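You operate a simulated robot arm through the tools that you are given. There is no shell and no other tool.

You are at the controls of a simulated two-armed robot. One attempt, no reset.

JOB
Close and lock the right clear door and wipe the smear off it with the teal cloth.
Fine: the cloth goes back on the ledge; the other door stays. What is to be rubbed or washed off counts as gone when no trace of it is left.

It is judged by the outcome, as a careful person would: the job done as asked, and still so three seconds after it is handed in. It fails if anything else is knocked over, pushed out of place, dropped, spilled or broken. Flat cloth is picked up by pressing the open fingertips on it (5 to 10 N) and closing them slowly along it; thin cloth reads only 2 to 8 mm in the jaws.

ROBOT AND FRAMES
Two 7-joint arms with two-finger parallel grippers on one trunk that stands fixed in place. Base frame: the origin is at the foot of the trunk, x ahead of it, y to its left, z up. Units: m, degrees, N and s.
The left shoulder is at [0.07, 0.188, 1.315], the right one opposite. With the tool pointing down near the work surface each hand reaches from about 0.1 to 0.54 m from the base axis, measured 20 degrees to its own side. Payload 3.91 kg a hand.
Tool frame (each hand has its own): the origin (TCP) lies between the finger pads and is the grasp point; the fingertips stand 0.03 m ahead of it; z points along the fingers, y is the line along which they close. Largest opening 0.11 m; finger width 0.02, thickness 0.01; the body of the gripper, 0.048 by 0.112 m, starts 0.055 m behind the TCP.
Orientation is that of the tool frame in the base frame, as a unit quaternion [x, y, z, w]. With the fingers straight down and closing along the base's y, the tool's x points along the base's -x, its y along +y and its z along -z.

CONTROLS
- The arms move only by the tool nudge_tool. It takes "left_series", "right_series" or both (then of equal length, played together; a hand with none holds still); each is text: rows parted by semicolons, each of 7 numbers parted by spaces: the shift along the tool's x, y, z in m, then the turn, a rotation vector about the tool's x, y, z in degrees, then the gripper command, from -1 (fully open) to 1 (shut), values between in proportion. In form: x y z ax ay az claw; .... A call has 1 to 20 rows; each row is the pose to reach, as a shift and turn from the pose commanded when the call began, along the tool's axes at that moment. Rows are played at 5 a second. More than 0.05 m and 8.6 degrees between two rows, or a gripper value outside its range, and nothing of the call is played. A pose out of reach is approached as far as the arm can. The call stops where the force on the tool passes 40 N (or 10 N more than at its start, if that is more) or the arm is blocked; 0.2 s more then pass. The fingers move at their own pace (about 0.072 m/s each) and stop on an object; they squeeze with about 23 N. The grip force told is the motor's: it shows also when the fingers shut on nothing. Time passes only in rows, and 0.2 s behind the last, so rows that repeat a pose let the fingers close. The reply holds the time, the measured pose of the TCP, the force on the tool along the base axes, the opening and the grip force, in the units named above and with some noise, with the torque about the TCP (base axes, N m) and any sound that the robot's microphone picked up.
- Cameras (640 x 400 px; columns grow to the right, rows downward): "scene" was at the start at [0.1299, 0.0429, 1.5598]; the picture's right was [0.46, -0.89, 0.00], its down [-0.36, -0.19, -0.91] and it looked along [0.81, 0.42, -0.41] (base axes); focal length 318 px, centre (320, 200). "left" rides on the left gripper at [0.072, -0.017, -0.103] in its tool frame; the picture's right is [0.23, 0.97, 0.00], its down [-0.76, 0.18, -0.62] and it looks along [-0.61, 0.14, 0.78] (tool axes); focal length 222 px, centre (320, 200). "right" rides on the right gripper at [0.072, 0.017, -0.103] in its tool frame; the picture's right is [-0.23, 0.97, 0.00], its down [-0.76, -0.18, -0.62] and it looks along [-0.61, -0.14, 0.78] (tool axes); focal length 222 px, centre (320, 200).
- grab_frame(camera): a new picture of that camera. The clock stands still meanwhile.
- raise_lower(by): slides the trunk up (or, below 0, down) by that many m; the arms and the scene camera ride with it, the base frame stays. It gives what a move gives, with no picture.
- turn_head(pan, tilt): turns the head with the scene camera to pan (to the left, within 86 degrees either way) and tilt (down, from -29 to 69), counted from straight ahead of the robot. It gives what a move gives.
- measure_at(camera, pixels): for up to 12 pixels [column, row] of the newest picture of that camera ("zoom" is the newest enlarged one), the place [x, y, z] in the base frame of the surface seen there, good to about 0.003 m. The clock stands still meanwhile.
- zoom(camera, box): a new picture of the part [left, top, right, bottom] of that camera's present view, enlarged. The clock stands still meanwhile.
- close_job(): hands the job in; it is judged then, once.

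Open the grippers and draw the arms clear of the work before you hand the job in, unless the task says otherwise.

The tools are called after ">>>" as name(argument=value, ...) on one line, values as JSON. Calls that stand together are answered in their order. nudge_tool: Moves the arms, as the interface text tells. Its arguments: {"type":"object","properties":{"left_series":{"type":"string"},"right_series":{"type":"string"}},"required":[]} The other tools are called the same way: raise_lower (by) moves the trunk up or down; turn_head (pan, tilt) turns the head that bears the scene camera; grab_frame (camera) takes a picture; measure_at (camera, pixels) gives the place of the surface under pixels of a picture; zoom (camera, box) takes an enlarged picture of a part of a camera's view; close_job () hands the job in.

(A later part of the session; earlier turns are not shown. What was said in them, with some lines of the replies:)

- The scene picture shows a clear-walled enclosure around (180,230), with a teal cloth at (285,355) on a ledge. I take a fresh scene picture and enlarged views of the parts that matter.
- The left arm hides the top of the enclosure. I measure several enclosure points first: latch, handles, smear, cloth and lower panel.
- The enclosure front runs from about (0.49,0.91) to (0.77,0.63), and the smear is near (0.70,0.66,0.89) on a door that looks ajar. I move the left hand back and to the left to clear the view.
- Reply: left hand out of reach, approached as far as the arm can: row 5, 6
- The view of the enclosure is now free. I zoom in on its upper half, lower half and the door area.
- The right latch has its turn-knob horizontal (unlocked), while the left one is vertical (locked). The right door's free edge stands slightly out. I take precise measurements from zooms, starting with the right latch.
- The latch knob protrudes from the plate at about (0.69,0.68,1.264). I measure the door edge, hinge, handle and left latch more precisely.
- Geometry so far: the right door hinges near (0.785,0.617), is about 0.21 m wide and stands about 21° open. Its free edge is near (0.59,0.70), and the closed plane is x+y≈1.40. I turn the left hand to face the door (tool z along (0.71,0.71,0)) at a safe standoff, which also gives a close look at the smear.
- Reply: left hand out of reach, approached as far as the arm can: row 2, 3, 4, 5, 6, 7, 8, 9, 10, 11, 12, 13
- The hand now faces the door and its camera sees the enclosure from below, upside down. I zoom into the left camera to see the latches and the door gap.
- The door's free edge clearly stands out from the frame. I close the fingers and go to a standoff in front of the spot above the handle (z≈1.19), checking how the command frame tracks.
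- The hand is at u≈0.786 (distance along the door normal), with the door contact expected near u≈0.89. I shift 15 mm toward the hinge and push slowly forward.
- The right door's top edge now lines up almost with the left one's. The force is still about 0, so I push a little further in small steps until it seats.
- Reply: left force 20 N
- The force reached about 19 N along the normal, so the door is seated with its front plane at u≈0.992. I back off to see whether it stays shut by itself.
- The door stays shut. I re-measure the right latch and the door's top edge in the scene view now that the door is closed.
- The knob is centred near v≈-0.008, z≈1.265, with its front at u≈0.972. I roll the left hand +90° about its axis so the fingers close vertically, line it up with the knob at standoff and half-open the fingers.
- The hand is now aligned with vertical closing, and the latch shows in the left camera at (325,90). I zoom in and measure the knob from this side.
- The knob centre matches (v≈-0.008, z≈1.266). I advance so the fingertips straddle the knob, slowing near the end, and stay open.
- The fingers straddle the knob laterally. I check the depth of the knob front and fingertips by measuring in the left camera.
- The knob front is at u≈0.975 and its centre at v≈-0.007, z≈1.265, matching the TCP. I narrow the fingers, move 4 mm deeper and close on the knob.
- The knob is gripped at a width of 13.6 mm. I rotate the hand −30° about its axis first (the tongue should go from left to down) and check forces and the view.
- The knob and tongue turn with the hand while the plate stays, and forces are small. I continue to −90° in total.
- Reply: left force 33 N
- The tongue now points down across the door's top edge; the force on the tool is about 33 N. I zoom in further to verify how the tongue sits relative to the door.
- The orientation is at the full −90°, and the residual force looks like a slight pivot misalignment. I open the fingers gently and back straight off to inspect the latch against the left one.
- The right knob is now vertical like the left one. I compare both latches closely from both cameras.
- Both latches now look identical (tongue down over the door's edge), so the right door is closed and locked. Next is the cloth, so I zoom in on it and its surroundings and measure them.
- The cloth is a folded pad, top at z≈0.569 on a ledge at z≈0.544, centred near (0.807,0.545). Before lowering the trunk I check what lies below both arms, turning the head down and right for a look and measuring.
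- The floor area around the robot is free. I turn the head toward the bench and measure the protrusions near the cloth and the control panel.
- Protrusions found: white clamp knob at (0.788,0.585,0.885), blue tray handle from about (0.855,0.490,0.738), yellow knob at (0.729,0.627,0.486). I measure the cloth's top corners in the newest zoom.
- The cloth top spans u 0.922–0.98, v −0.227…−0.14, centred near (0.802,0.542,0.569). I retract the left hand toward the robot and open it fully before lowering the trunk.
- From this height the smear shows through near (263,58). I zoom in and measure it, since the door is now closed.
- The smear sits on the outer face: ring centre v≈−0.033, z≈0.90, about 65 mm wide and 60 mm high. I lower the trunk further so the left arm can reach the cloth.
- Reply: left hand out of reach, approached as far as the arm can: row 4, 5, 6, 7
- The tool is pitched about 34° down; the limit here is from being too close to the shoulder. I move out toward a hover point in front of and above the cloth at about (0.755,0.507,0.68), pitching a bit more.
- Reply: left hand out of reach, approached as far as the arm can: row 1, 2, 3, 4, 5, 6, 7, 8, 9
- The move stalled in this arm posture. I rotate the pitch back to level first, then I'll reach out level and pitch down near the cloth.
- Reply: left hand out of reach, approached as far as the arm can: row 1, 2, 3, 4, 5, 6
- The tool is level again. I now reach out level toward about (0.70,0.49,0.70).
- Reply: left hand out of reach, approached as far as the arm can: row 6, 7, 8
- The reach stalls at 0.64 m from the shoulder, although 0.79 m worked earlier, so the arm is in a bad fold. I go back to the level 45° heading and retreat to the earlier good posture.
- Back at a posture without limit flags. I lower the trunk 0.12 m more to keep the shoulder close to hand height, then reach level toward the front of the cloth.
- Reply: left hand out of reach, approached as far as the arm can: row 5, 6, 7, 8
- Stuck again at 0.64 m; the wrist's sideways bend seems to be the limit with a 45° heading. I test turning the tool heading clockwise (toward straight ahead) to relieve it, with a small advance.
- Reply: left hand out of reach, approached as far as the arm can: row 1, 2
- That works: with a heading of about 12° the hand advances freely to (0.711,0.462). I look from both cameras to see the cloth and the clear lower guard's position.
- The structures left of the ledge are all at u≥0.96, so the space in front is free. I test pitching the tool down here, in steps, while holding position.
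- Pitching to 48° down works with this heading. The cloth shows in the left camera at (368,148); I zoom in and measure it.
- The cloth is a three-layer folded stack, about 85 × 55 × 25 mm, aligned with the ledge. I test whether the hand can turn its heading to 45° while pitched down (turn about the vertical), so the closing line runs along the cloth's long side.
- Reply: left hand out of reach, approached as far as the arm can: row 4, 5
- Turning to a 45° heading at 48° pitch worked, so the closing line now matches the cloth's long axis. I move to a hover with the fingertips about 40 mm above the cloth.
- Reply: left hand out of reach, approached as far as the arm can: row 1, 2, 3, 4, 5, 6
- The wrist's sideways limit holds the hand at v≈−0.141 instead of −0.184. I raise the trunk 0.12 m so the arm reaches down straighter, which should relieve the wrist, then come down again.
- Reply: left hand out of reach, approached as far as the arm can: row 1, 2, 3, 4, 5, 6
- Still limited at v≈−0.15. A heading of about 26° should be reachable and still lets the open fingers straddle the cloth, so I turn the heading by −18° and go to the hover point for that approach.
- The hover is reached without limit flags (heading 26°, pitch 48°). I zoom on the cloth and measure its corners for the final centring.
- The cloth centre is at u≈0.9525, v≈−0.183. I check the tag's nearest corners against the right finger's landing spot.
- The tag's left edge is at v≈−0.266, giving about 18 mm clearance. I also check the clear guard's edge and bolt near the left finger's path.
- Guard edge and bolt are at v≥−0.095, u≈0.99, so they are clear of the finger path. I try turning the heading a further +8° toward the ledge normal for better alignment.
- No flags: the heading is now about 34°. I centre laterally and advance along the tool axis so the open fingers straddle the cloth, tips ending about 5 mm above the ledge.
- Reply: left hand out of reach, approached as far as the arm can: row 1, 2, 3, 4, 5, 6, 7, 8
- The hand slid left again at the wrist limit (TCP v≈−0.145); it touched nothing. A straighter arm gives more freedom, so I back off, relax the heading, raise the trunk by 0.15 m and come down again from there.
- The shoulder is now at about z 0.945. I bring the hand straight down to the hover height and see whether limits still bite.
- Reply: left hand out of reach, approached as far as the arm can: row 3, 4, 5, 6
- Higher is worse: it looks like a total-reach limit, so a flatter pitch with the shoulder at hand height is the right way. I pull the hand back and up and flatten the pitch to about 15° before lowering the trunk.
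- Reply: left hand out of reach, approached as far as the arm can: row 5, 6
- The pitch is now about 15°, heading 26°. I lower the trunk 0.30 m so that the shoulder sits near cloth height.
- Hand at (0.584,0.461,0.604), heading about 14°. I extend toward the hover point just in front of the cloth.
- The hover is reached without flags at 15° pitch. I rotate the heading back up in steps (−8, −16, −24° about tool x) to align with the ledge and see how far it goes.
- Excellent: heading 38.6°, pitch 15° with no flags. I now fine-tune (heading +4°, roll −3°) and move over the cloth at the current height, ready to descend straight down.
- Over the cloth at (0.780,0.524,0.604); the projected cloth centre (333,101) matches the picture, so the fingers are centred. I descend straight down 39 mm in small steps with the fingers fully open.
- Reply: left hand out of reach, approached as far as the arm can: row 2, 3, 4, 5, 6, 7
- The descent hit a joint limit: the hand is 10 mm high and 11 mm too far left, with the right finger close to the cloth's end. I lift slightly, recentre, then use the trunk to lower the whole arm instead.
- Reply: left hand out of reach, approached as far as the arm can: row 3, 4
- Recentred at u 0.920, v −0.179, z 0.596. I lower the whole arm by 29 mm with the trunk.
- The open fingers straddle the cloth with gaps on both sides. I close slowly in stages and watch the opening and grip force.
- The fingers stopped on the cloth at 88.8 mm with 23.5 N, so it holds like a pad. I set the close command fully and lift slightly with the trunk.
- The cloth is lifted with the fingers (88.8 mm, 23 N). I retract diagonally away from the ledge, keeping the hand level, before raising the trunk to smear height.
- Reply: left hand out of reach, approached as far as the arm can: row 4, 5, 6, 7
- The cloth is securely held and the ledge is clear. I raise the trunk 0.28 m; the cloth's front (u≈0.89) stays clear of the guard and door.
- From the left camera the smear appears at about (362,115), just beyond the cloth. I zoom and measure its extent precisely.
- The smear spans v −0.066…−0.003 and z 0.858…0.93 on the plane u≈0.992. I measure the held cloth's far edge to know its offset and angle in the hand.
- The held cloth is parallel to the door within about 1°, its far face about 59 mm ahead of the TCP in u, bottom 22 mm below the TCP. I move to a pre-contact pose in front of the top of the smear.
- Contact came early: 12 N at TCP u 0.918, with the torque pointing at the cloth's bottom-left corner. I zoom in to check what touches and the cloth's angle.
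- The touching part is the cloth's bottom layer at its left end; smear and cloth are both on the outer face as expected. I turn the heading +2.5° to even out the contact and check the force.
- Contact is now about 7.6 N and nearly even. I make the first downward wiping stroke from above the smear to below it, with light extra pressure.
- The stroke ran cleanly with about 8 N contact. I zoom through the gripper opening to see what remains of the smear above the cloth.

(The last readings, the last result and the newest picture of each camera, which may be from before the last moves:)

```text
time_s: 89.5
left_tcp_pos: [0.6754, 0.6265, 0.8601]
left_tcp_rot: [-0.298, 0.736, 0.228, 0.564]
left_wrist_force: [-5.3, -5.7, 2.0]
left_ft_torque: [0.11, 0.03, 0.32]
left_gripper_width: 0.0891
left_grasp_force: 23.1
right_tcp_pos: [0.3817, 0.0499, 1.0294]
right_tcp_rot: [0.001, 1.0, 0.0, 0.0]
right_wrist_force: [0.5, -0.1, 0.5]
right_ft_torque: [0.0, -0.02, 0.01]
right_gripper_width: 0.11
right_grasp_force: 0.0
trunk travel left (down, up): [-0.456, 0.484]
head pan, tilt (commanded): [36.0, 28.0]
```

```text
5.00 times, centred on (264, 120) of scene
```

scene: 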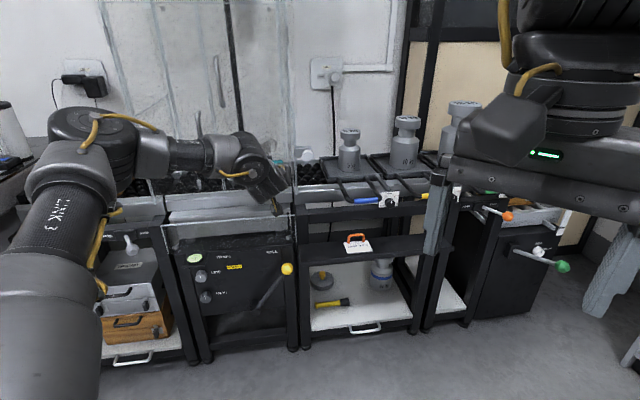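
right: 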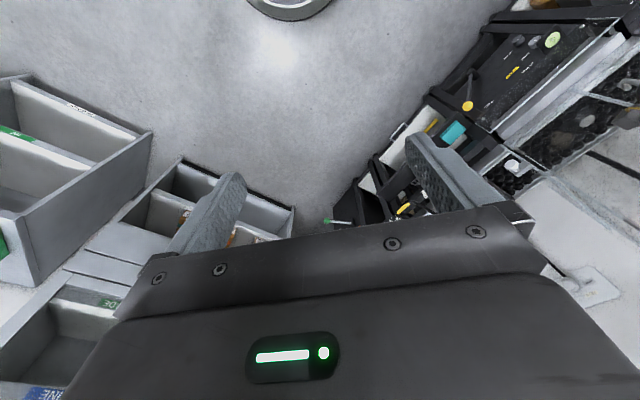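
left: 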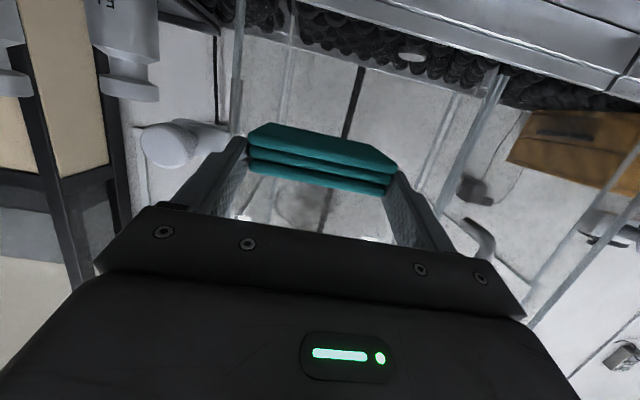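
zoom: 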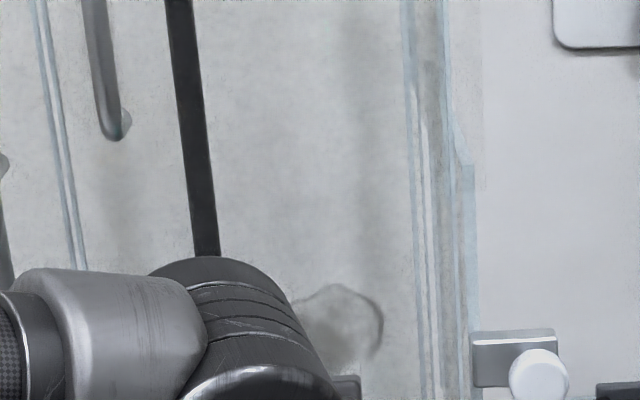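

The smear looks lighter but is still there, so several passes are needed. I do an up-and-down double stroke with a bit more pressure.

>>> nudge_tool(left_series="-0.0106 0 -0.0008 0 0 0 1; -0.0206 0 -0.0035 0 0 0 1; -0.0307 0 -0.0061 0 0 0 1; -0.0407 0 -0.0088 0 0 0 1; -0.0508 0 -0.0115 0 0 0 1; -0.0608 0 -0.0142 0 0 0 1; -0.0709 0 -0.0169 0 0 0 1; -0.0809 0 -0.0195 0 0 0 1; -0.091 0 -0.0222 0 0 0 1; -0.101 0 -0.0249 0 0 0 1; -0.091 0 -0.0222 0 0 0 1; -0.0809 0 -0.0195 0 0 0 1; -0.0709 0 -0.0169 0 0 0 1; -0.0608 0 -0.0142 0 0 0 1; -0.0508 0 -0.0115 0 0 0 1; -0.0407 0 -0.0088 0 0 0 1; -0.0307 0 -0.0061 0 0 0 1; -0.0206 0 -0.0035 0 0 0 1; -0.0106 0 -0.0008 0 0 0 1; -0.0005 0 0.0019 0 0 0 1")

>>> zoom(camera="left", box=[224, 150, 416, 270])

>>> zoom(camera="scene", box=[200, 80, 328, 160])

```text
time_s: 93.8
left_tcp_pos: [0.6754, 0.6282, 0.8597]
left_tcp_rot: [-0.297, 0.736, 0.228, 0.564]
left_wrist_force: [-6.9, -6.9, 2.8]
left_ft_torque: [0.13, -0.08, 0.27]
left_gripper_width: 0.0891
left_grasp_force: 23.0
right_tcp_pos: [0.3825, 0.0505, 1.0288]
right_tcp_rot: [0.0, 1.0, -0.001, 0.0]
right_wrist_force: [0.0, -0.1, -0.1]
right_ft_torque: [-0.01, 0.0, 0.0]
right_gripper_width: 0.1101
right_grasp_force: 0.1
trunk travel left (down, up): [-0.456, 0.484]
head pan, tilt (commanded): [36.0, 28.0]
```

```text
3.33 times, centred on (320, 210) of left
```

zoom: 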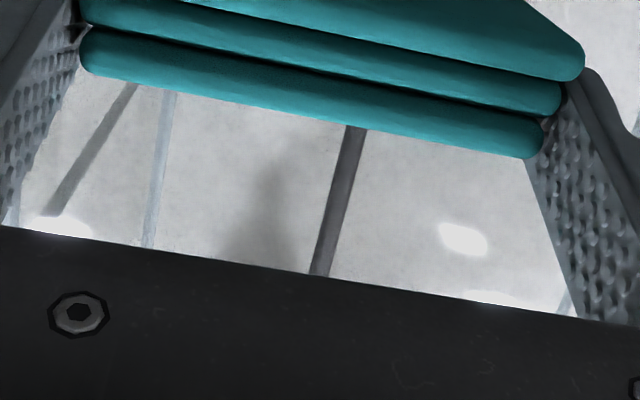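

```text
5.00 times, centred on (264, 120) of scene
```

zoom: 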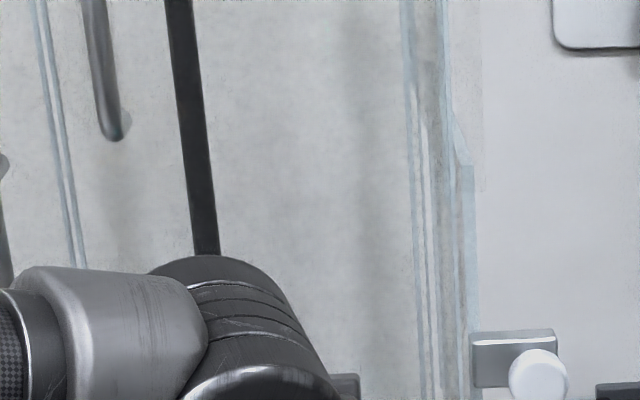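

The ring is gone in both views; the soft dark patch seen through the opening looks like the shadow on the wall behind. I do one more up/down pass with ±12 mm sideways offsets to make sure the edges are covered.

>>> nudge_tool(left_series="-0.0106 0.012 -0.0008 0 0 0 1; -0.0206 0.012 -0.0035 0 0 0 1; -0.0307 0.012 -0.0061 0 0 0 1; -0.0407 0.012 -0.0088 0 0 0 1; -0.0508 0.012 -0.0115 0 0 0 1; -0.0608 0.012 -0.0142 0 0 0 1; -0.0709 0.012 -0.0169 0 0 0 1; -0.0809 0.012 -0.0195 0 0 0 1; -0.091 0.012 -0.0222 0 0 0 1; -0.101 0.0 -0.0249 0 0 0 1; -0.091 -0.012 -0.0222 0 0 0 1; -0.0809 -0.012 -0.0195 0 0 0 1; -0.0709 -0.012 -0.0169 0 0 0 1; -0.0608 -0.012 -0.0142 0 0 0 1; -0.0508 -0.012 -0.0115 0 0 0 1; -0.0407 -0.012 -0.0088 0 0 0 1; -0.0307 -0.012 -0.0061 0 0 0 1; -0.0206 -0.012 -0.0035 0 0 0 1; -0.0106 -0.012 -0.0008 0 0 0 1; -0.0005 -0.006 0.0019 0 0 0 1")

>>> nudge_tool(left_series="0 0 -0.01 0 0 0 1; 0 0 -0.03 0 0 0 1; 0 0 -0.05 0 0 0 1; 0 0 -0.07 0 0 0 1; 0 0 -0.07 0 0 0 1")

>>> grab_frame(camera="left")

>>> grab_frame(camera="scene")

```text
time_s: 98.0
left_tcp_pos: [0.6821, 0.625, 0.8585]
left_tcp_rot: [-0.297, 0.736, 0.227, 0.564]
left_wrist_force: [-3.1, -4.6, 1.1]
left_ft_torque: [0.06, -0.02, 0.19]
left_gripper_width: 0.0891
left_grasp_force: 22.9
right_tcp_pos: [0.3825, 0.05, 1.028]
right_tcp_rot: [0.0, 1.0, 0.0, 0.0]
right_wrist_force: [-0.7, -0.5, -0.4]
right_ft_torque: [0.01, 0.03, -0.01]
right_gripper_width: 0.11
right_grasp_force: 0.0
trunk travel left (down, up): [-0.456, 0.484]
head pan, tilt (commanded): [36.0, 28.0]
```

```text
time_s: 99.2
left_tcp_pos: [0.6341, 0.579, 0.8765]
left_tcp_rot: [-0.297, 0.736, 0.227, 0.564]
left_wrist_force: [-0.5, -0.3, -0.3]
left_ft_torque: [0.01, 0.03, 0.03]
left_gripper_width: 0.0893
left_grasp_force: 22.9
right_tcp_pos: [0.3829, 0.0519, 1.027]
right_tcp_rot: [0.0, 1.0, -0.001, 0.0]
right_wrist_force: [-0.7, -0.4, -0.2]
right_ft_torque: [0.01, -0.01, 0.05]
right_gripper_width: 0.1102
right_grasp_force: 0.0
trunk travel left (down, up): [-0.456, 0.484]
head pan, tilt (commanded): [36.0, 28.0]
```

```text
taken
```

left: 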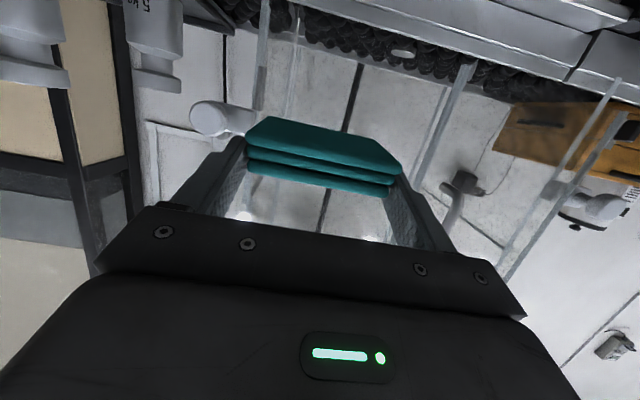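

```text
taken
```

scene: 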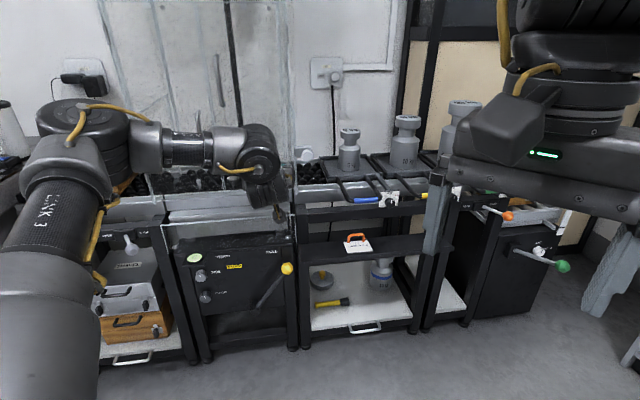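

The cloth is still held and the hand is clear of the glass. I lower the hand 0.12 m so the wiped area becomes visible to the scene camera.

>>> nudge_tool(left_series="0.029 0 -0.002 0 0 0 1; 0.058 0 -0.004 0 0 0 1; 0.087 0 -0.006 0 0 0 1; 0.116 0 -0.008 0 0 0 1; 0.116 0 -0.008 0 0 0 1")

>>> grab_frame(camera="scene")

>>> zoom(camera="scene", box=[200, 100, 328, 180])

>>> zoom(camera="left", box=[224, 150, 416, 270])

```text
time_s: 100.3
left_tcp_pos: [0.6103, 0.5832, 0.7724]
left_tcp_rot: [-0.294, 0.737, 0.225, 0.565]
left_wrist_force: [-1.2, 0.3, -0.2]
left_ft_torque: [-0.05, -0.01, 0.01]
left_gripper_width: 0.0891
left_grasp_force: 22.7
left hand out of reach, approached as far as the arm can: row 2, 3, 4, 5
right_tcp_pos: [0.384, 0.0503, 1.028]
right_tcp_rot: [0.0, 1.0, -0.001, 0.0]
right_wrist_force: [-0.2, -0.1, 0.3]
right_ft_torque: [-0.02, -0.01, -0.03]
right_gripper_width: 0.1098
right_grasp_force: 0.2
trunk travel left (down, up): [-0.456, 0.484]
head pan, tilt (commanded): [36.0, 28.0]
```

```text
taken
```

scene: 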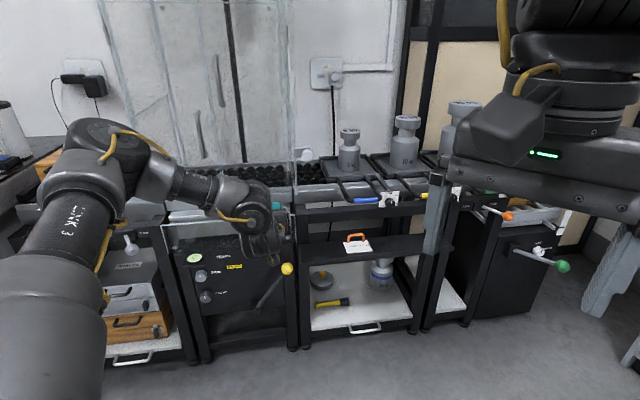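

```text
5.00 times, centred on (264, 140) of scene
```

zoom: 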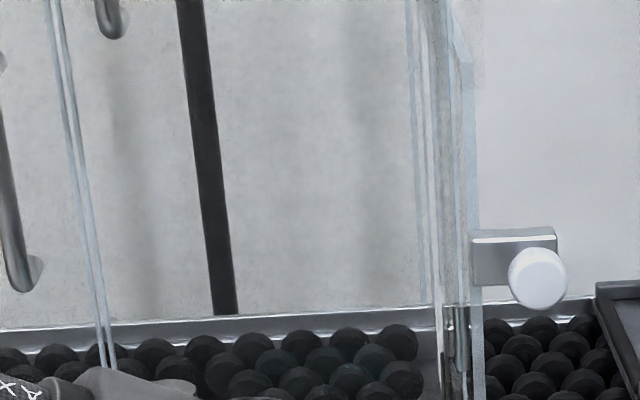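

```text
3.33 times, centred on (320, 210) of left
```

zoom: 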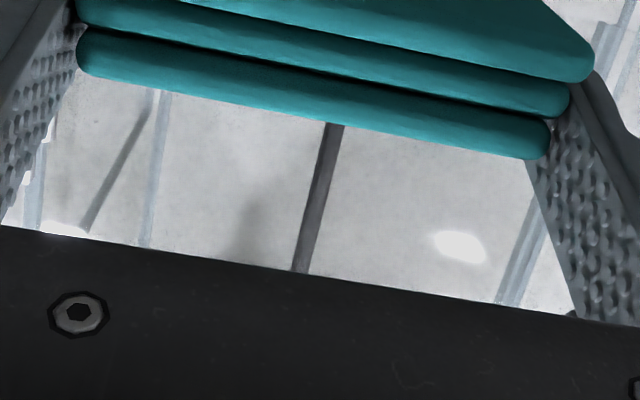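

The ring and blot are no longer visible. I zoom tighter on the wiped area (about (260,148)) to look for any remaining trace.

>>> zoom(camera="scene", box=[232, 120, 296, 160])

>>> zoom(camera="scene", box=[232, 140, 296, 180])

>>> measure_at(camera="scene", pixels=[[255, 150], [262, 150], [258, 145], [265, 155], [262, 140], [250, 155], [258, 158], [270, 150]])

```text
10.00 times, centred on (264, 140) of scene
```

zoom: 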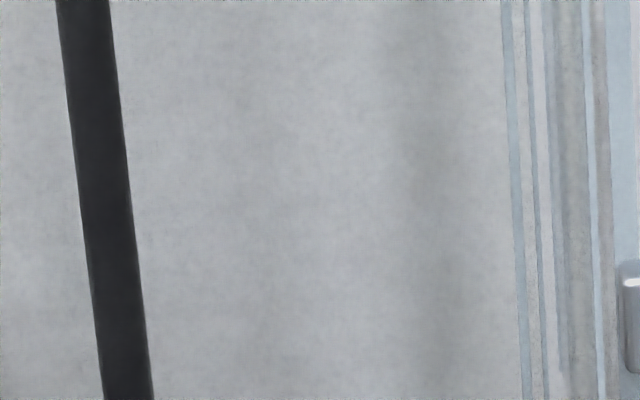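

```text
10.00 times, centred on (264, 160) of scene
```

zoom: 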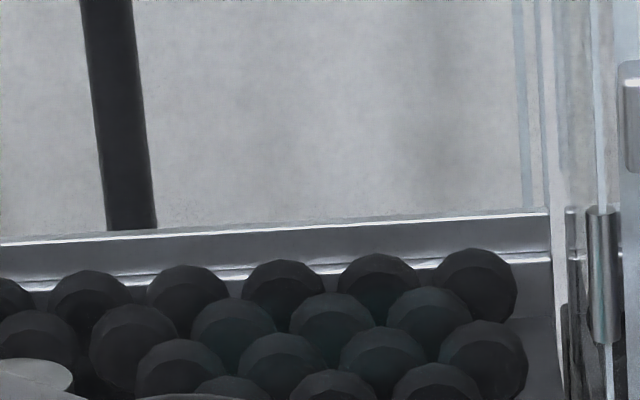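

```text
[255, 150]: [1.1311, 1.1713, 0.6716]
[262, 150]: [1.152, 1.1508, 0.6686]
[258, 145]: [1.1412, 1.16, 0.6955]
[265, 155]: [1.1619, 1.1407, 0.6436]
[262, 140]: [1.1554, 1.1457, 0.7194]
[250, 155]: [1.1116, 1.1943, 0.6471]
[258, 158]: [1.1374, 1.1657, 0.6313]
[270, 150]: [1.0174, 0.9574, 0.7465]
```

No trace is left: the pixels in the smear's region (249–273, 138–163) now all measure through to the wall behind. I bring the hand back up to the retract pose and lower the trunk to return the cloth to the ledge.

>>> nudge_tool(left_series="-0.0279 -0.0082 -0.0103 0.3 0 0.08 1; -0.0558 -0.0164 -0.0207 0.6 0 0.16 1; -0.0836 -0.0246 -0.031 0.9 0 0.24 1; -0.1115 -0.0328 -0.0414 1.2 0 0.31 1; -0.1394 -0.041 -0.0517 1.45 0 0.39 1; -0.1394 -0.041 -0.0517 1.45 0 0.39 1")

>>> raise_lower(by=-0.28)

>>> turn_head(pan=36, tilt=38)

>>> grab_frame(camera="scene")

>>> grab_frame(camera="left")

```text
time_s: 101.8
left_tcp_pos: [0.6321, 0.5482, 0.9223]
left_tcp_rot: [-0.286, 0.74, 0.219, 0.567]
left_wrist_force: [0.3, 0.5, -0.9]
left_ft_torque: [-0.03, 0.05, 0.02]
left_gripper_width: 0.0893
left_grasp_force: 23.5
left hand out of reach, approached as far as the arm can: row 3, 4, 5, 6
right_tcp_pos: [0.3845, 0.0514, 1.0282]
right_tcp_rot: [0.0, 1.0, -0.001, 0.0]
right_wrist_force: [-0.6, 0.8, -0.1]
right_ft_torque: [-0.03, 0.01, -0.02]
right_gripper_width: 0.11
right_grasp_force: 0.0
trunk travel left (down, up): [-0.456, 0.484]
head pan, tilt (commanded): [36.0, 28.0]
```

```text
time_s: 104.6
left_tcp_pos: [0.6314, 0.5472, 0.6421]
left_tcp_rot: [-0.285, 0.741, 0.218, 0.568]
left_wrist_force: [-0.6, -0.7, -0.6]
left_ft_torque: [-0.03, -0.01, -0.03]
left_gripper_width: 0.089
left_grasp_force: 23.0
right_tcp_pos: [0.3835, 0.0515, 0.7484]
right_tcp_rot: [-0.001, 1.0, 0.001, 0.0]
right_wrist_force: [0.2, 0.1, 0.4]
right_ft_torque: [0.01, -0.01, -0.03]
right_gripper_width: 0.1101
right_grasp_force: 0.0
trunk travel left (down, up): [-0.176, 0.764]
head pan, tilt (commanded): [36.0, 28.0]
```

```text
time_s: 105.3
left_tcp_pos: [0.6318, 0.5472, 0.6405]
left_tcp_rot: [-0.286, 0.741, 0.219, 0.567]
left_wrist_force: [0.4, 0.0, -1.0]
left_ft_torque: [0.02, 0.02, 0.0]
left_gripper_width: 0.0893
left_grasp_force: 23.2
right_tcp_pos: [0.3828, 0.0507, 0.7494]
right_tcp_rot: [0.0, 1.0, 0.0, 0.0]
right_wrist_force: [-0.2, -1.4, -0.1]
right_ft_torque: [-0.03, -0.01, 0.02]
right_gripper_width: 0.11
right_grasp_force: 0.0
trunk travel left (down, up): [-0.176, 0.764]
head pan, tilt (commanded): [36.0, 38.0]
```

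```text
taken
```

scene: 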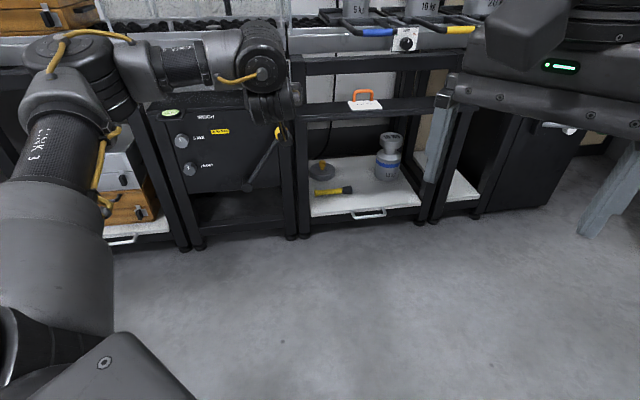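

```text
taken
```

left: 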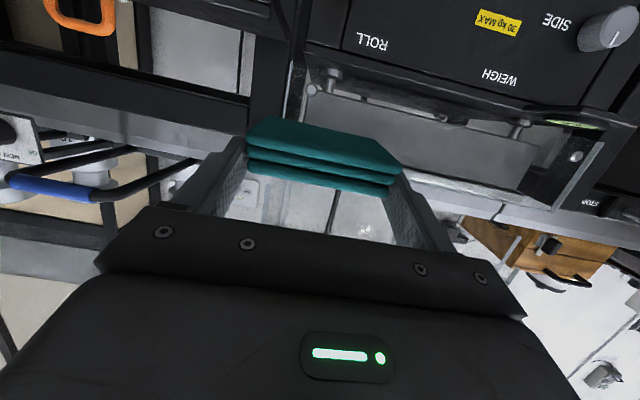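

The hand is at the retract pose with the cloth; the ledge is free. I move back over the cloth's original spot with about 35 mm of height in hand.

>>> nudge_tool(left_series="-0.0012 -0.0232 0.0188 0 0 0 1; -0.0023 -0.0463 0.0376 0 0 0 1; -0.0035 -0.0695 0.0565 0 0 0 1; -0.0046 -0.0926 0.0753 0 0 0 1; -0.0058 -0.1158 0.0941 0 0 0 1; -0.0058 -0.1158 0.0941 0 0 0 1")

>>> grab_frame(camera="left")

>>> grab_frame(camera="scene")

```text
time_s: 106.7
left_tcp_pos: [0.7767, 0.5245, 0.6228]
left_tcp_rot: [-0.287, 0.741, 0.219, 0.567]
left_wrist_force: [-0.5, -0.8, -0.5]
left_ft_torque: [-0.04, 0.02, 0.04]
left_gripper_width: 0.0895
left_grasp_force: 23.2
right_tcp_pos: [0.3835, 0.051, 0.7478]
right_tcp_rot: [0.0, 1.0, 0.0, 0.0]
right_wrist_force: [0.2, 0.2, 0.5]
right_ft_torque: [-0.02, -0.01, 0.01]
right_gripper_width: 0.11
right_grasp_force: 0.1
trunk travel left (down, up): [-0.176, 0.764]
head pan, tilt (commanded): [36.0, 38.0]
```

```text
taken
```

left: 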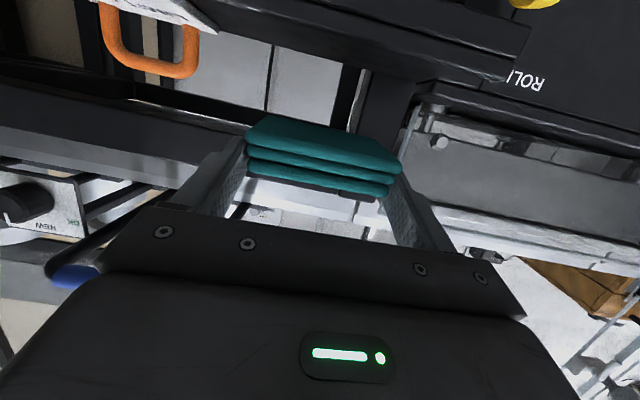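

```text
taken
```

scene: 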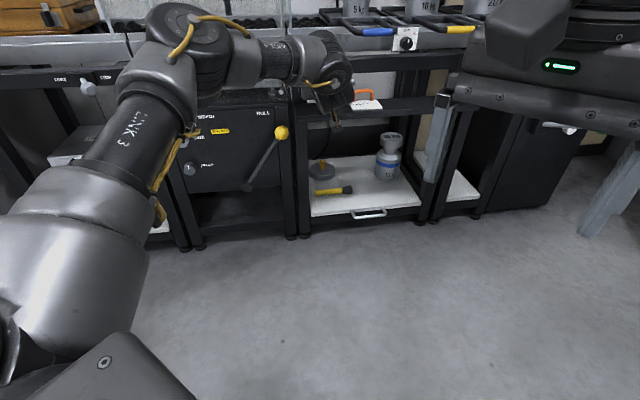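

The hand is over the ledge at the same spot as at pickup. I measure the cloth's underside to know its height and position above the ledge.

>>> zoom(camera="left", box=[224, 100, 416, 220])

>>> measure_at(camera="zoom", pixels=[[140, 70], [250, 95], [350, 115], [470, 140], [85, 120], [575, 220], [200, 110], [400, 160], [300, 140], [500, 190], [100, 200], [520, 290]])

```text
3.33 times, centred on (320, 160) of left
```

zoom: 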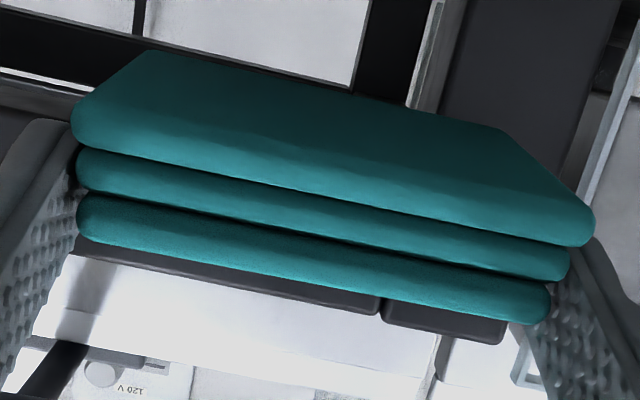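

```text
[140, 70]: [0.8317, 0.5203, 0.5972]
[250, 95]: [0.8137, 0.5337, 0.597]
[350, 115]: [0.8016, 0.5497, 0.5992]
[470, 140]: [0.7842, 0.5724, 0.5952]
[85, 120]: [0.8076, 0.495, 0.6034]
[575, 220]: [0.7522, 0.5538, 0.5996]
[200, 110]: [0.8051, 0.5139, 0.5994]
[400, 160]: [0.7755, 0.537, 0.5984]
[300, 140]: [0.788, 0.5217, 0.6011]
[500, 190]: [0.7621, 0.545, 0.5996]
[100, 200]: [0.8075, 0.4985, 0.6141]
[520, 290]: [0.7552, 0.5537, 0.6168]
```

The cloth's bottom is at z≈0.598, its footprint u≈0.92–0.97, well within the ledge. I lower with the trunk by 51 mm, just short of contact.

>>> raise_lower(by=-0.051)

>>> zoom(camera="left", box=[192, 100, 448, 260])

```text
time_s: 107.6
left_tcp_pos: [0.7765, 0.5233, 0.5733]
left_tcp_rot: [-0.286, 0.74, 0.218, 0.569]
left_wrist_force: [1.2, 1.7, 5.8]
left_ft_torque: [0.49, -0.17, -0.06]
left_gripper_width: 0.0892
left_grasp_force: 23.0
right_tcp_pos: [0.3835, 0.0514, 0.6979]
right_tcp_rot: [0.0, 1.0, 0.0, 0.0]
right_wrist_force: [0.1, 0.4, 0.0]
right_ft_torque: [-0.04, 0.01, -0.01]
right_gripper_width: 0.11
right_grasp_force: 0.0
trunk travel left (down, up): [-0.125, 0.815]
head pan, tilt (commanded): [36.0, 38.0]
```

```text
2.50 times, centred on (320, 180) of left
```

zoom: 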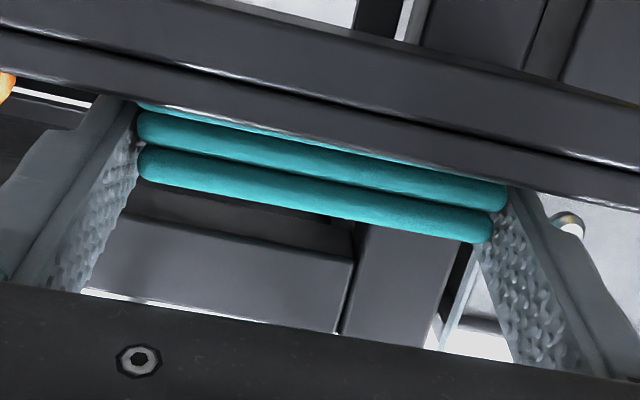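

The cloth already touches the ledge with about 6 N at its far edge, so it's tilted a couple of degrees. I level it slightly, press down 2 mm and then open the fingers slowly.

>>> nudge_tool(left_series="0 0 0 0 -1.2 0 1; 0.0015 0 0.0004 0 -2.4 0 1; 0.0025 0 0.0006 0 -2.4 0 1; 0.0025 0 0.0006 0 -2.4 0 1")

```text
time_s: 108.6
left_tcp_pos: [0.7772, 0.5236, 0.5709]
left_tcp_rot: [-0.282, 0.728, 0.225, 0.583]
left_wrist_force: [0.8, 0.1, 5.8]
left_ft_torque: [0.41, -0.21, -0.08]
left_gripper_width: 0.0891
left_grasp_force: 23.4
right_tcp_pos: [0.3816, 0.0507, 0.698]
right_tcp_rot: [0.0, 1.0, 0.0, 0.0]
right_wrist_force: [0.1, 0.3, 1.3]
right_ft_torque: [0.01, 0.01, 0.02]
right_gripper_width: 0.11
right_grasp_force: 0.0
trunk travel left (down, up): [-0.125, 0.815]
head pan, tilt (commanded): [36.0, 38.0]
```

Light even contact (about 6 N). I open the fingers slowly to release the cloth on the ledge.

>>> nudge_tool(left_series="0 0 0 0 0 0 -0.5; 0 0 0 0 0 0 -0.62; 0 0 0 0 0 0 -0.68; 0 0 0 0 0 0 -0.76; 0 0 0 0 0 0 -0.85; 0 0 0 0 0 0 -1; 0 0 0 0 0 0 -1; 0 0 0 0 0 0 -1")

>>> zoom(camera="left", box=[192, 100, 448, 260])

>>> zoom(camera="scene", box=[270, 60, 430, 160])

```text
time_s: 110.4
left_tcp_pos: [0.7774, 0.5232, 0.5684]
left_tcp_rot: [-0.281, 0.728, 0.225, 0.583]
left_wrist_force: [0.0, 0.9, 0.9]
left_ft_torque: [-0.02, 0.03, -0.03]
left_gripper_width: 0.11
left_grasp_force: 0.0
right_tcp_pos: [0.3828, 0.0517, 0.6979]
right_tcp_rot: [0.0, 1.0, 0.0, 0.0]
right_wrist_force: [-0.1, -1.1, 0.3]
right_ft_torque: [-0.02, -0.01, 0.01]
right_gripper_width: 0.1099
right_grasp_force: 0.0
trunk travel left (down, up): [-0.125, 0.815]
head pan, tilt (commanded): [36.0, 38.0]
```

```text
2.50 times, centred on (320, 180) of left
```

zoom: 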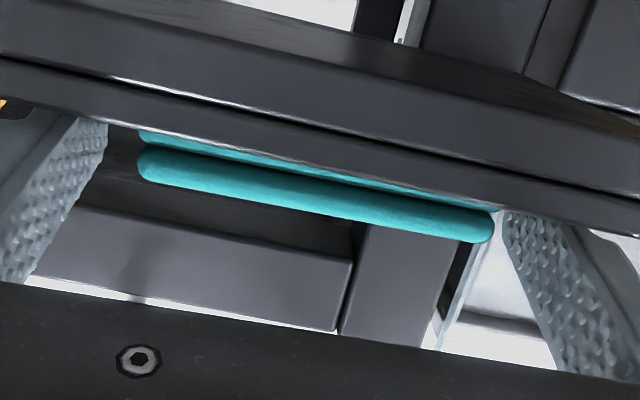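

```text
4.00 times, centred on (350, 110) of scene
```

zoom: 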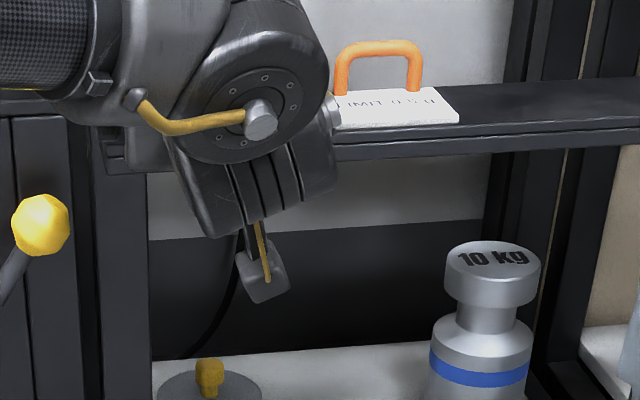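

Released: opening 110 mm, forces about zero, and the cloth sits between the open fingers on the ledge. I rise straight up with the trunk and then retract along the earlier diagonal path.

>>> raise_lower(by=0.06)

>>> nudge_tool(left_series="0.0053 0.0158 -0.02 0 0 0 -1; 0.0106 0.0315 -0.04 0 0 0 -1; 0.016 0.0473 -0.06 0 0 0 -1; 0.0213 0.0631 -0.08 0 0 0 -1; 0.0266 0.0788 -0.1 0 0 0 -1; 0.0319 0.0946 -0.1198 0 0 0 -1; 0.0319 0.0946 -0.1198 0 0 0 -1")

>>> grab_frame(camera="scene")

>>> grab_frame(camera="left")

```text
time_s: 111.4
left_tcp_pos: [0.7776, 0.5223, 0.6271]
left_tcp_rot: [-0.281, 0.729, 0.225, 0.583]
left_wrist_force: [-0.1, 0.1, -0.7]
left_ft_torque: [-0.02, 0.0, 0.02]
left_gripper_width: 0.1097
left_grasp_force: 0.1
right_tcp_pos: [0.3846, 0.0512, 0.7578]
right_tcp_rot: [-0.001, 1.0, 0.0, 0.0]
right_wrist_force: [0.9, -0.5, -1.0]
right_ft_torque: [-0.03, 0.01, 0.0]
right_gripper_width: 0.1103
right_grasp_force: 0.0
trunk travel left (down, up): [-0.185, 0.755]
head pan, tilt (commanded): [36.0, 38.0]
```

```text
time_s: 113.0
left_tcp_pos: [0.6562, 0.5335, 0.6299]
left_tcp_rot: [-0.28, 0.729, 0.224, 0.583]
left_wrist_force: [0.8, 0.4, -1.0]
left_ft_torque: [0.0, 0.03, 0.03]
left_gripper_width: 0.1097
left_grasp_force: 0.0
left hand out of reach, approached as far as the arm can: row 4, 5, 6, 7
right_tcp_pos: [0.3825, 0.0507, 0.7563]
right_tcp_rot: [0.0, 1.0, 0.0, -0.001]
right_wrist_force: [0.2, -0.3, -0.2]
right_ft_torque: [0.01, 0.01, 0.01]
right_gripper_width: 0.11
right_grasp_force: 0.0
trunk travel left (down, up): [-0.185, 0.755]
head pan, tilt (commanded): [36.0, 38.0]
```

```text
taken
```

scene: 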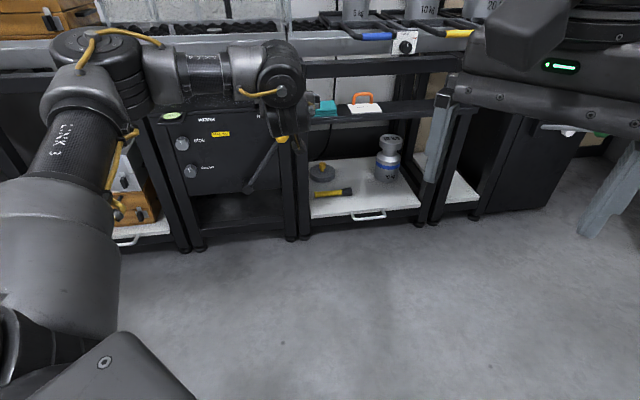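

```text
taken
```

left: 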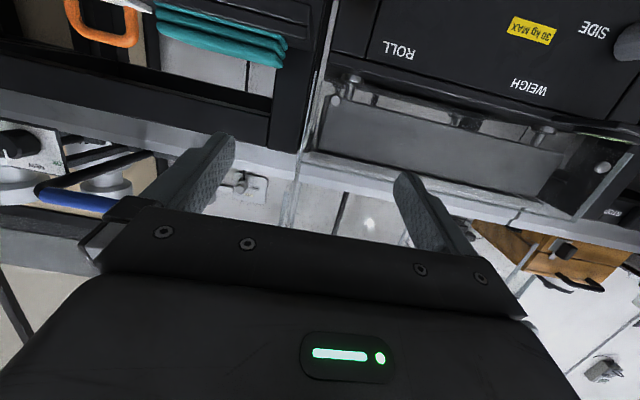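

The cloth lies on the ledge at (322,107) in the scene view. I retract the left hand further toward the robot before raising the trunk.

>>> nudge_tool(left_series="0.0054 0.0075 -0.0242 0 0 0 -1; 0.0108 0.015 -0.0483 0 0 0 -1; 0.0163 0.0225 -0.0725 0 0 0 -1; 0.0217 0.03 -0.0967 0 0 0 -1; 0.0271 0.0375 -0.1208 0 0 0 -1; 0.0325 0.045 -0.145 0 0 0 -1; 0.0325 0.045 -0.145 0 0 0 -1")

>>> raise_lower(by=0.25)

>>> grab_frame(camera="scene")

```text
time_s: 114.6
left_tcp_pos: [0.5879, 0.5741, 0.6354]
left_tcp_rot: [-0.28, 0.729, 0.224, 0.583]
left_wrist_force: [-0.4, -0.6, 0.9]
left_ft_torque: [-0.01, -0.02, -0.02]
left_gripper_width: 0.1097
left_grasp_force: 0.0
left hand out of reach, approached as far as the arm can: row 1, 2, 3, 4, 5, 6, 7
right_tcp_pos: [0.3838, 0.0515, 0.758]
right_tcp_rot: [0.001, 1.0, 0.0, 0.0]
right_wrist_force: [0.3, 0.5, 0.3]
right_ft_torque: [-0.03, -0.03, 0.04]
right_gripper_width: 0.11
right_grasp_force: 0.0
trunk travel left (down, up): [-0.185, 0.755]
head pan, tilt (commanded): [36.0, 38.0]
```

```text
time_s: 117.2
left_tcp_pos: [0.5882, 0.573, 0.8865]
left_tcp_rot: [-0.28, 0.73, 0.224, 0.582]
left_wrist_force: [-0.6, 0.0, 0.3]
left_ft_torque: [0.01, -0.01, -0.01]
left_gripper_width: 0.11
left_grasp_force: 0.0
right_tcp_pos: [0.3837, 0.0516, 1.0073]
right_tcp_rot: [0.0, 1.0, 0.0, 0.0]
right_wrist_force: [-0.9, -0.3, 0.2]
right_ft_torque: [-0.03, -0.02, 0.02]
right_gripper_width: 0.1101
right_grasp_force: 0.1
trunk travel left (down, up): [-0.435, 0.505]
head pan, tilt (commanded): [36.0, 38.0]
```

```text
taken
```

scene: 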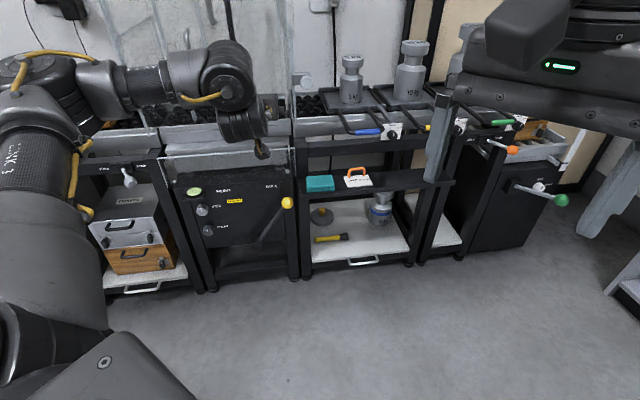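

The cloth is back in its place on the ledge. I raise the trunk back toward its starting height, then turn the heading and pull the hand back clear of the work.

>>> raise_lower(by=0.38)

>>> nudge_tool(left_series="0.004 0 -0.02 6 0 0 -1; 0.008 0 -0.045 12 0 0 -1; 0.012 0 -0.07 18 0 0 -1; 0.016 0 -0.1 24 0 0 -1; 0.02 0 -0.13 30 0 0 -1; 0.025 0 -0.16 30 0 0 -1; 0.03 0 -0.19 30 0 0 -1; 0.03 0 -0.19 30 0 0 -1")

>>> grab_frame(camera="scene")

```text
time_s: 120.9
left_tcp_pos: [0.5878, 0.5752, 1.2658]
left_tcp_rot: [-0.281, 0.729, 0.225, 0.583]
left_wrist_force: [-0.3, -0.5, 0.0]
left_ft_torque: [0.02, -0.01, -0.01]
left_gripper_width: 0.1098
left_grasp_force: 0.0
right_tcp_pos: [0.3836, 0.0527, 1.387]
right_tcp_rot: [0.0, 1.0, 0.0, 0.0]
right_wrist_force: [-0.6, 0.8, 0.5]
right_ft_torque: [-0.03, -0.01, 0.0]
right_gripper_width: 0.11
right_grasp_force: 0.0
trunk travel left (down, up): [-0.815, 0.125]
head pan, tilt (commanded): [36.0, 38.0]
```

```text
time_s: 122.7
left_tcp_pos: [0.4832, 0.4799, 1.2751]
left_tcp_rot: [-0.121, 0.762, 0.028, 0.636]
left_wrist_force: [0.2, 1.1, -0.2]
left_ft_torque: [0.01, -0.03, -0.02]
left_gripper_width: 0.11
left_grasp_force: 0.1
left hand out of reach, approached as far as the arm can: row 6, 7, 8
right_tcp_pos: [0.3831, 0.0512, 1.3871]
right_tcp_rot: [0.0, 1.0, 0.0, 0.0]
right_wrist_force: [-0.4, 0.6, 0.2]
right_ft_torque: [-0.04, -0.02, 0.01]
right_gripper_width: 0.1099
right_grasp_force: 0.0
trunk travel left (down, up): [-0.815, 0.125]
head pan, tilt (commanded): [36.0, 38.0]
```

```text
taken
```

scene: 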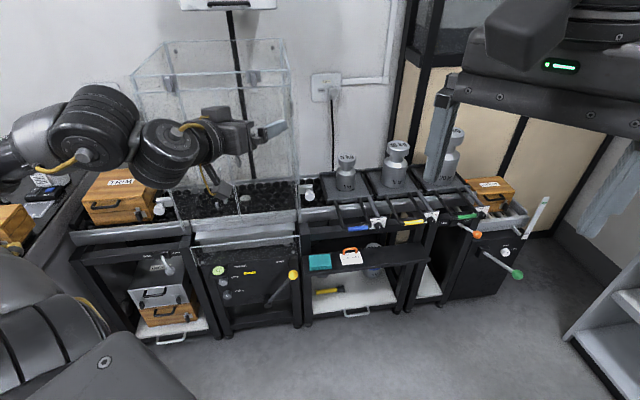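

The hand is well clear now. I inspect the wiped area, both latches and the cloth with zooms.

>>> zoom(camera="scene", box=[216, 130, 328, 200])

>>> zoom(camera="scene", box=[130, 40, 306, 150])

>>> zoom(camera="scene", box=[280, 220, 408, 300])

>>> zoom(camera="scene", box=[232, 60, 296, 100])

```text
5.71 times, centred on (272, 165) of scene
```

zoom: 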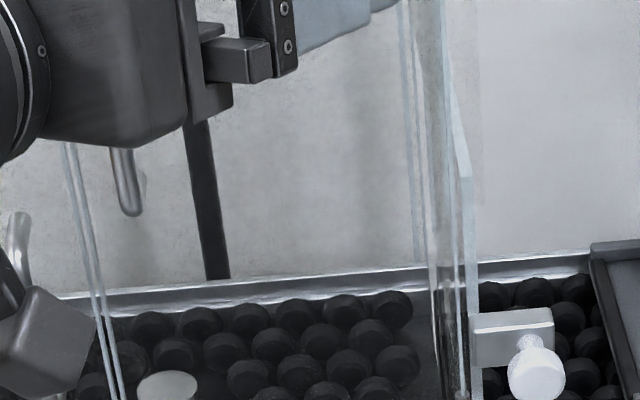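

```text
3.64 times, centred on (218, 95) of scene
```

zoom: 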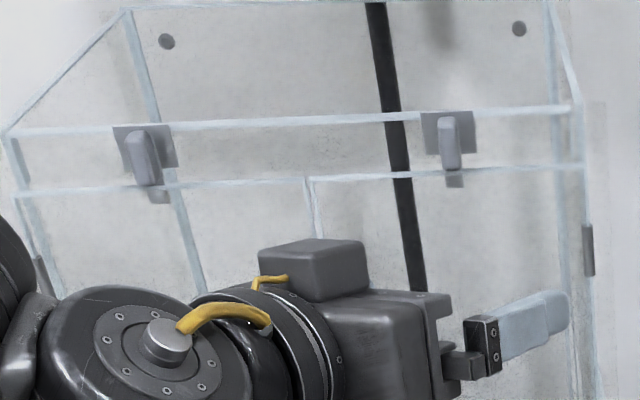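

```text
5.00 times, centred on (344, 260) of scene
```

zoom: 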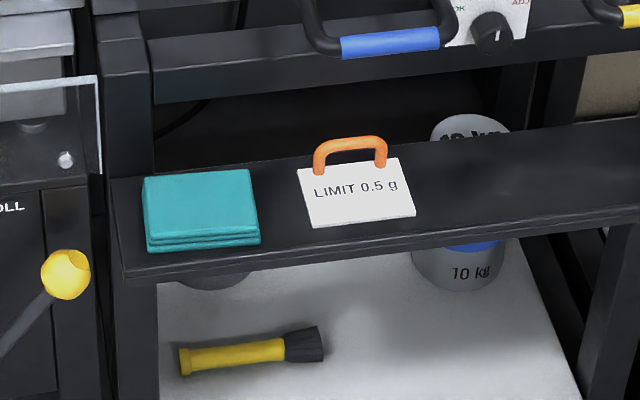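

```text
10.00 times, centred on (264, 80) of scene
```

zoom: 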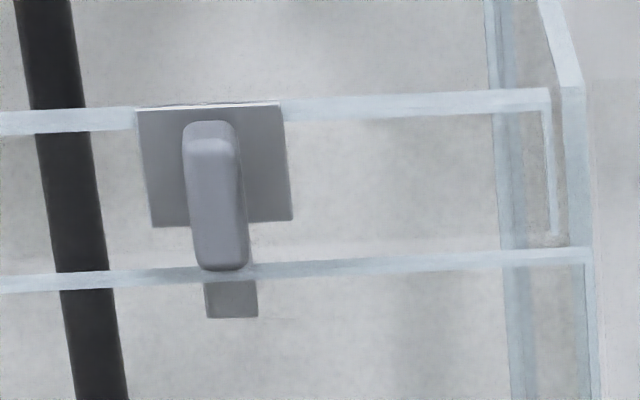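

The latch is vertical, the tag is undisturbed and the cloth is neatly on the ledge. From this height the wiped zone lies in front of the dark rollers near (272,197), so I zoom there to check for any trace.

>>> zoom(camera="scene", box=[232, 175, 312, 225])

>>> measure_at(camera="scene", pixels=[[272, 197], [265, 192], [280, 192], [265, 203], [278, 203], [270, 185], [260, 197], [284, 198], [275, 188], [262, 188], [270, 207], [282, 206]])

```text
8.00 times, centred on (272, 200) of scene
```

zoom: 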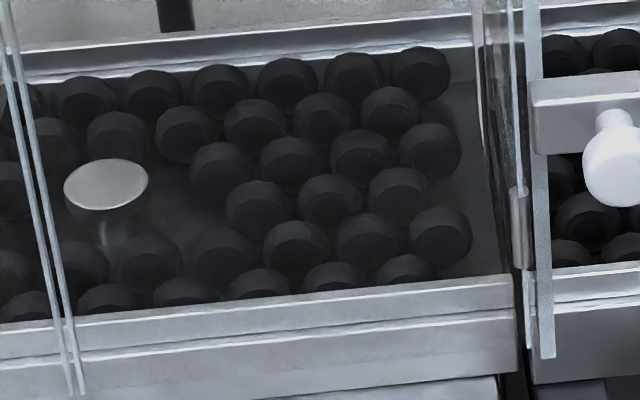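

```text
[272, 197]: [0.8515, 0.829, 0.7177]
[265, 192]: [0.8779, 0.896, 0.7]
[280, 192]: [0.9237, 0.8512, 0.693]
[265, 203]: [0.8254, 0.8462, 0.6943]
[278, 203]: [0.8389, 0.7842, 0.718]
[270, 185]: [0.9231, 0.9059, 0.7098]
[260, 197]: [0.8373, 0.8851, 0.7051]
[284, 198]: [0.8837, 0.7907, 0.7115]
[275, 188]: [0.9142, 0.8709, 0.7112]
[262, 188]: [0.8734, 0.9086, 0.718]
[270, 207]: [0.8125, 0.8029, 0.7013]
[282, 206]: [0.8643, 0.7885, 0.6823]
```

No trace remains there either. I compare both latch tongues at high zoom to make sure the right one is turned fully.

>>> zoom(camera="scene", box=[236, 66, 276, 91])

>>> zoom(camera="scene", box=[154, 70, 194, 95])

```text
16.00 times, centred on (256, 78) of scene
```

zoom: 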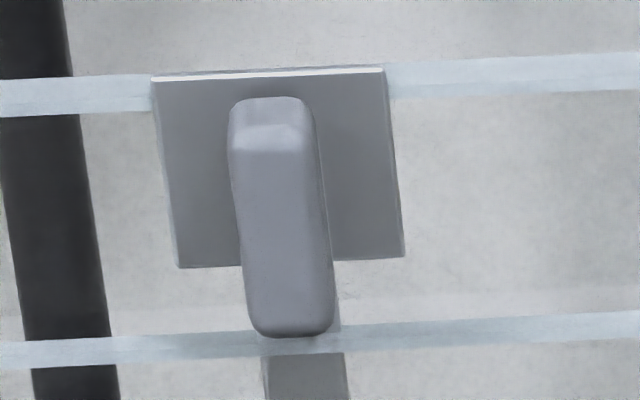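

```text
16.00 times, centred on (174, 82) of scene
```

zoom: 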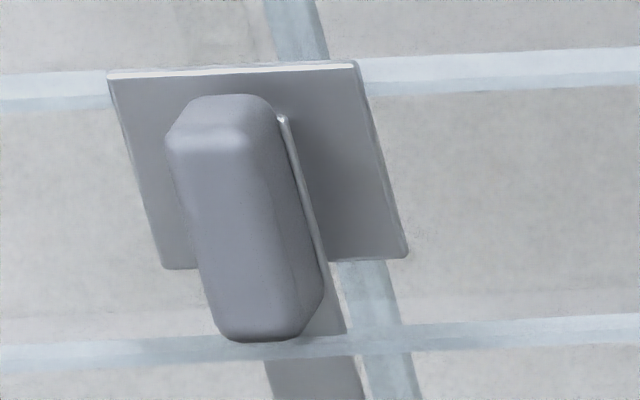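

Both latches match (right tongue within about 1° of vertical), the door is seated, the smear is gone, the cloth is on the ledge and the other items are undisturbed. Both grippers are open and clear, so I hand the job in.

>>> close_job()

```text
The job is handed in.
```

The right clear door is closed and locked, and the smear has been wiped off it with the teal cloth. I've handed the job in.

- **Door and lock:** I pushed the door shut until it seated, then turned its latch a quarter turn. The latch now points straight down like the left door's, within about 1°. I judged this by eye and did not pull on the door to test the lock.
- **Smear:** It took several up-and-down passes with light pressure. In close-up views from two heights I could see no trace of it.
- **Cloth:** It is back on the ledge where it was, and the tag beside it has not moved.
- **Everything else:** I left the other door alone and saw nothing else moved. Both grippers are open and clear of the work.
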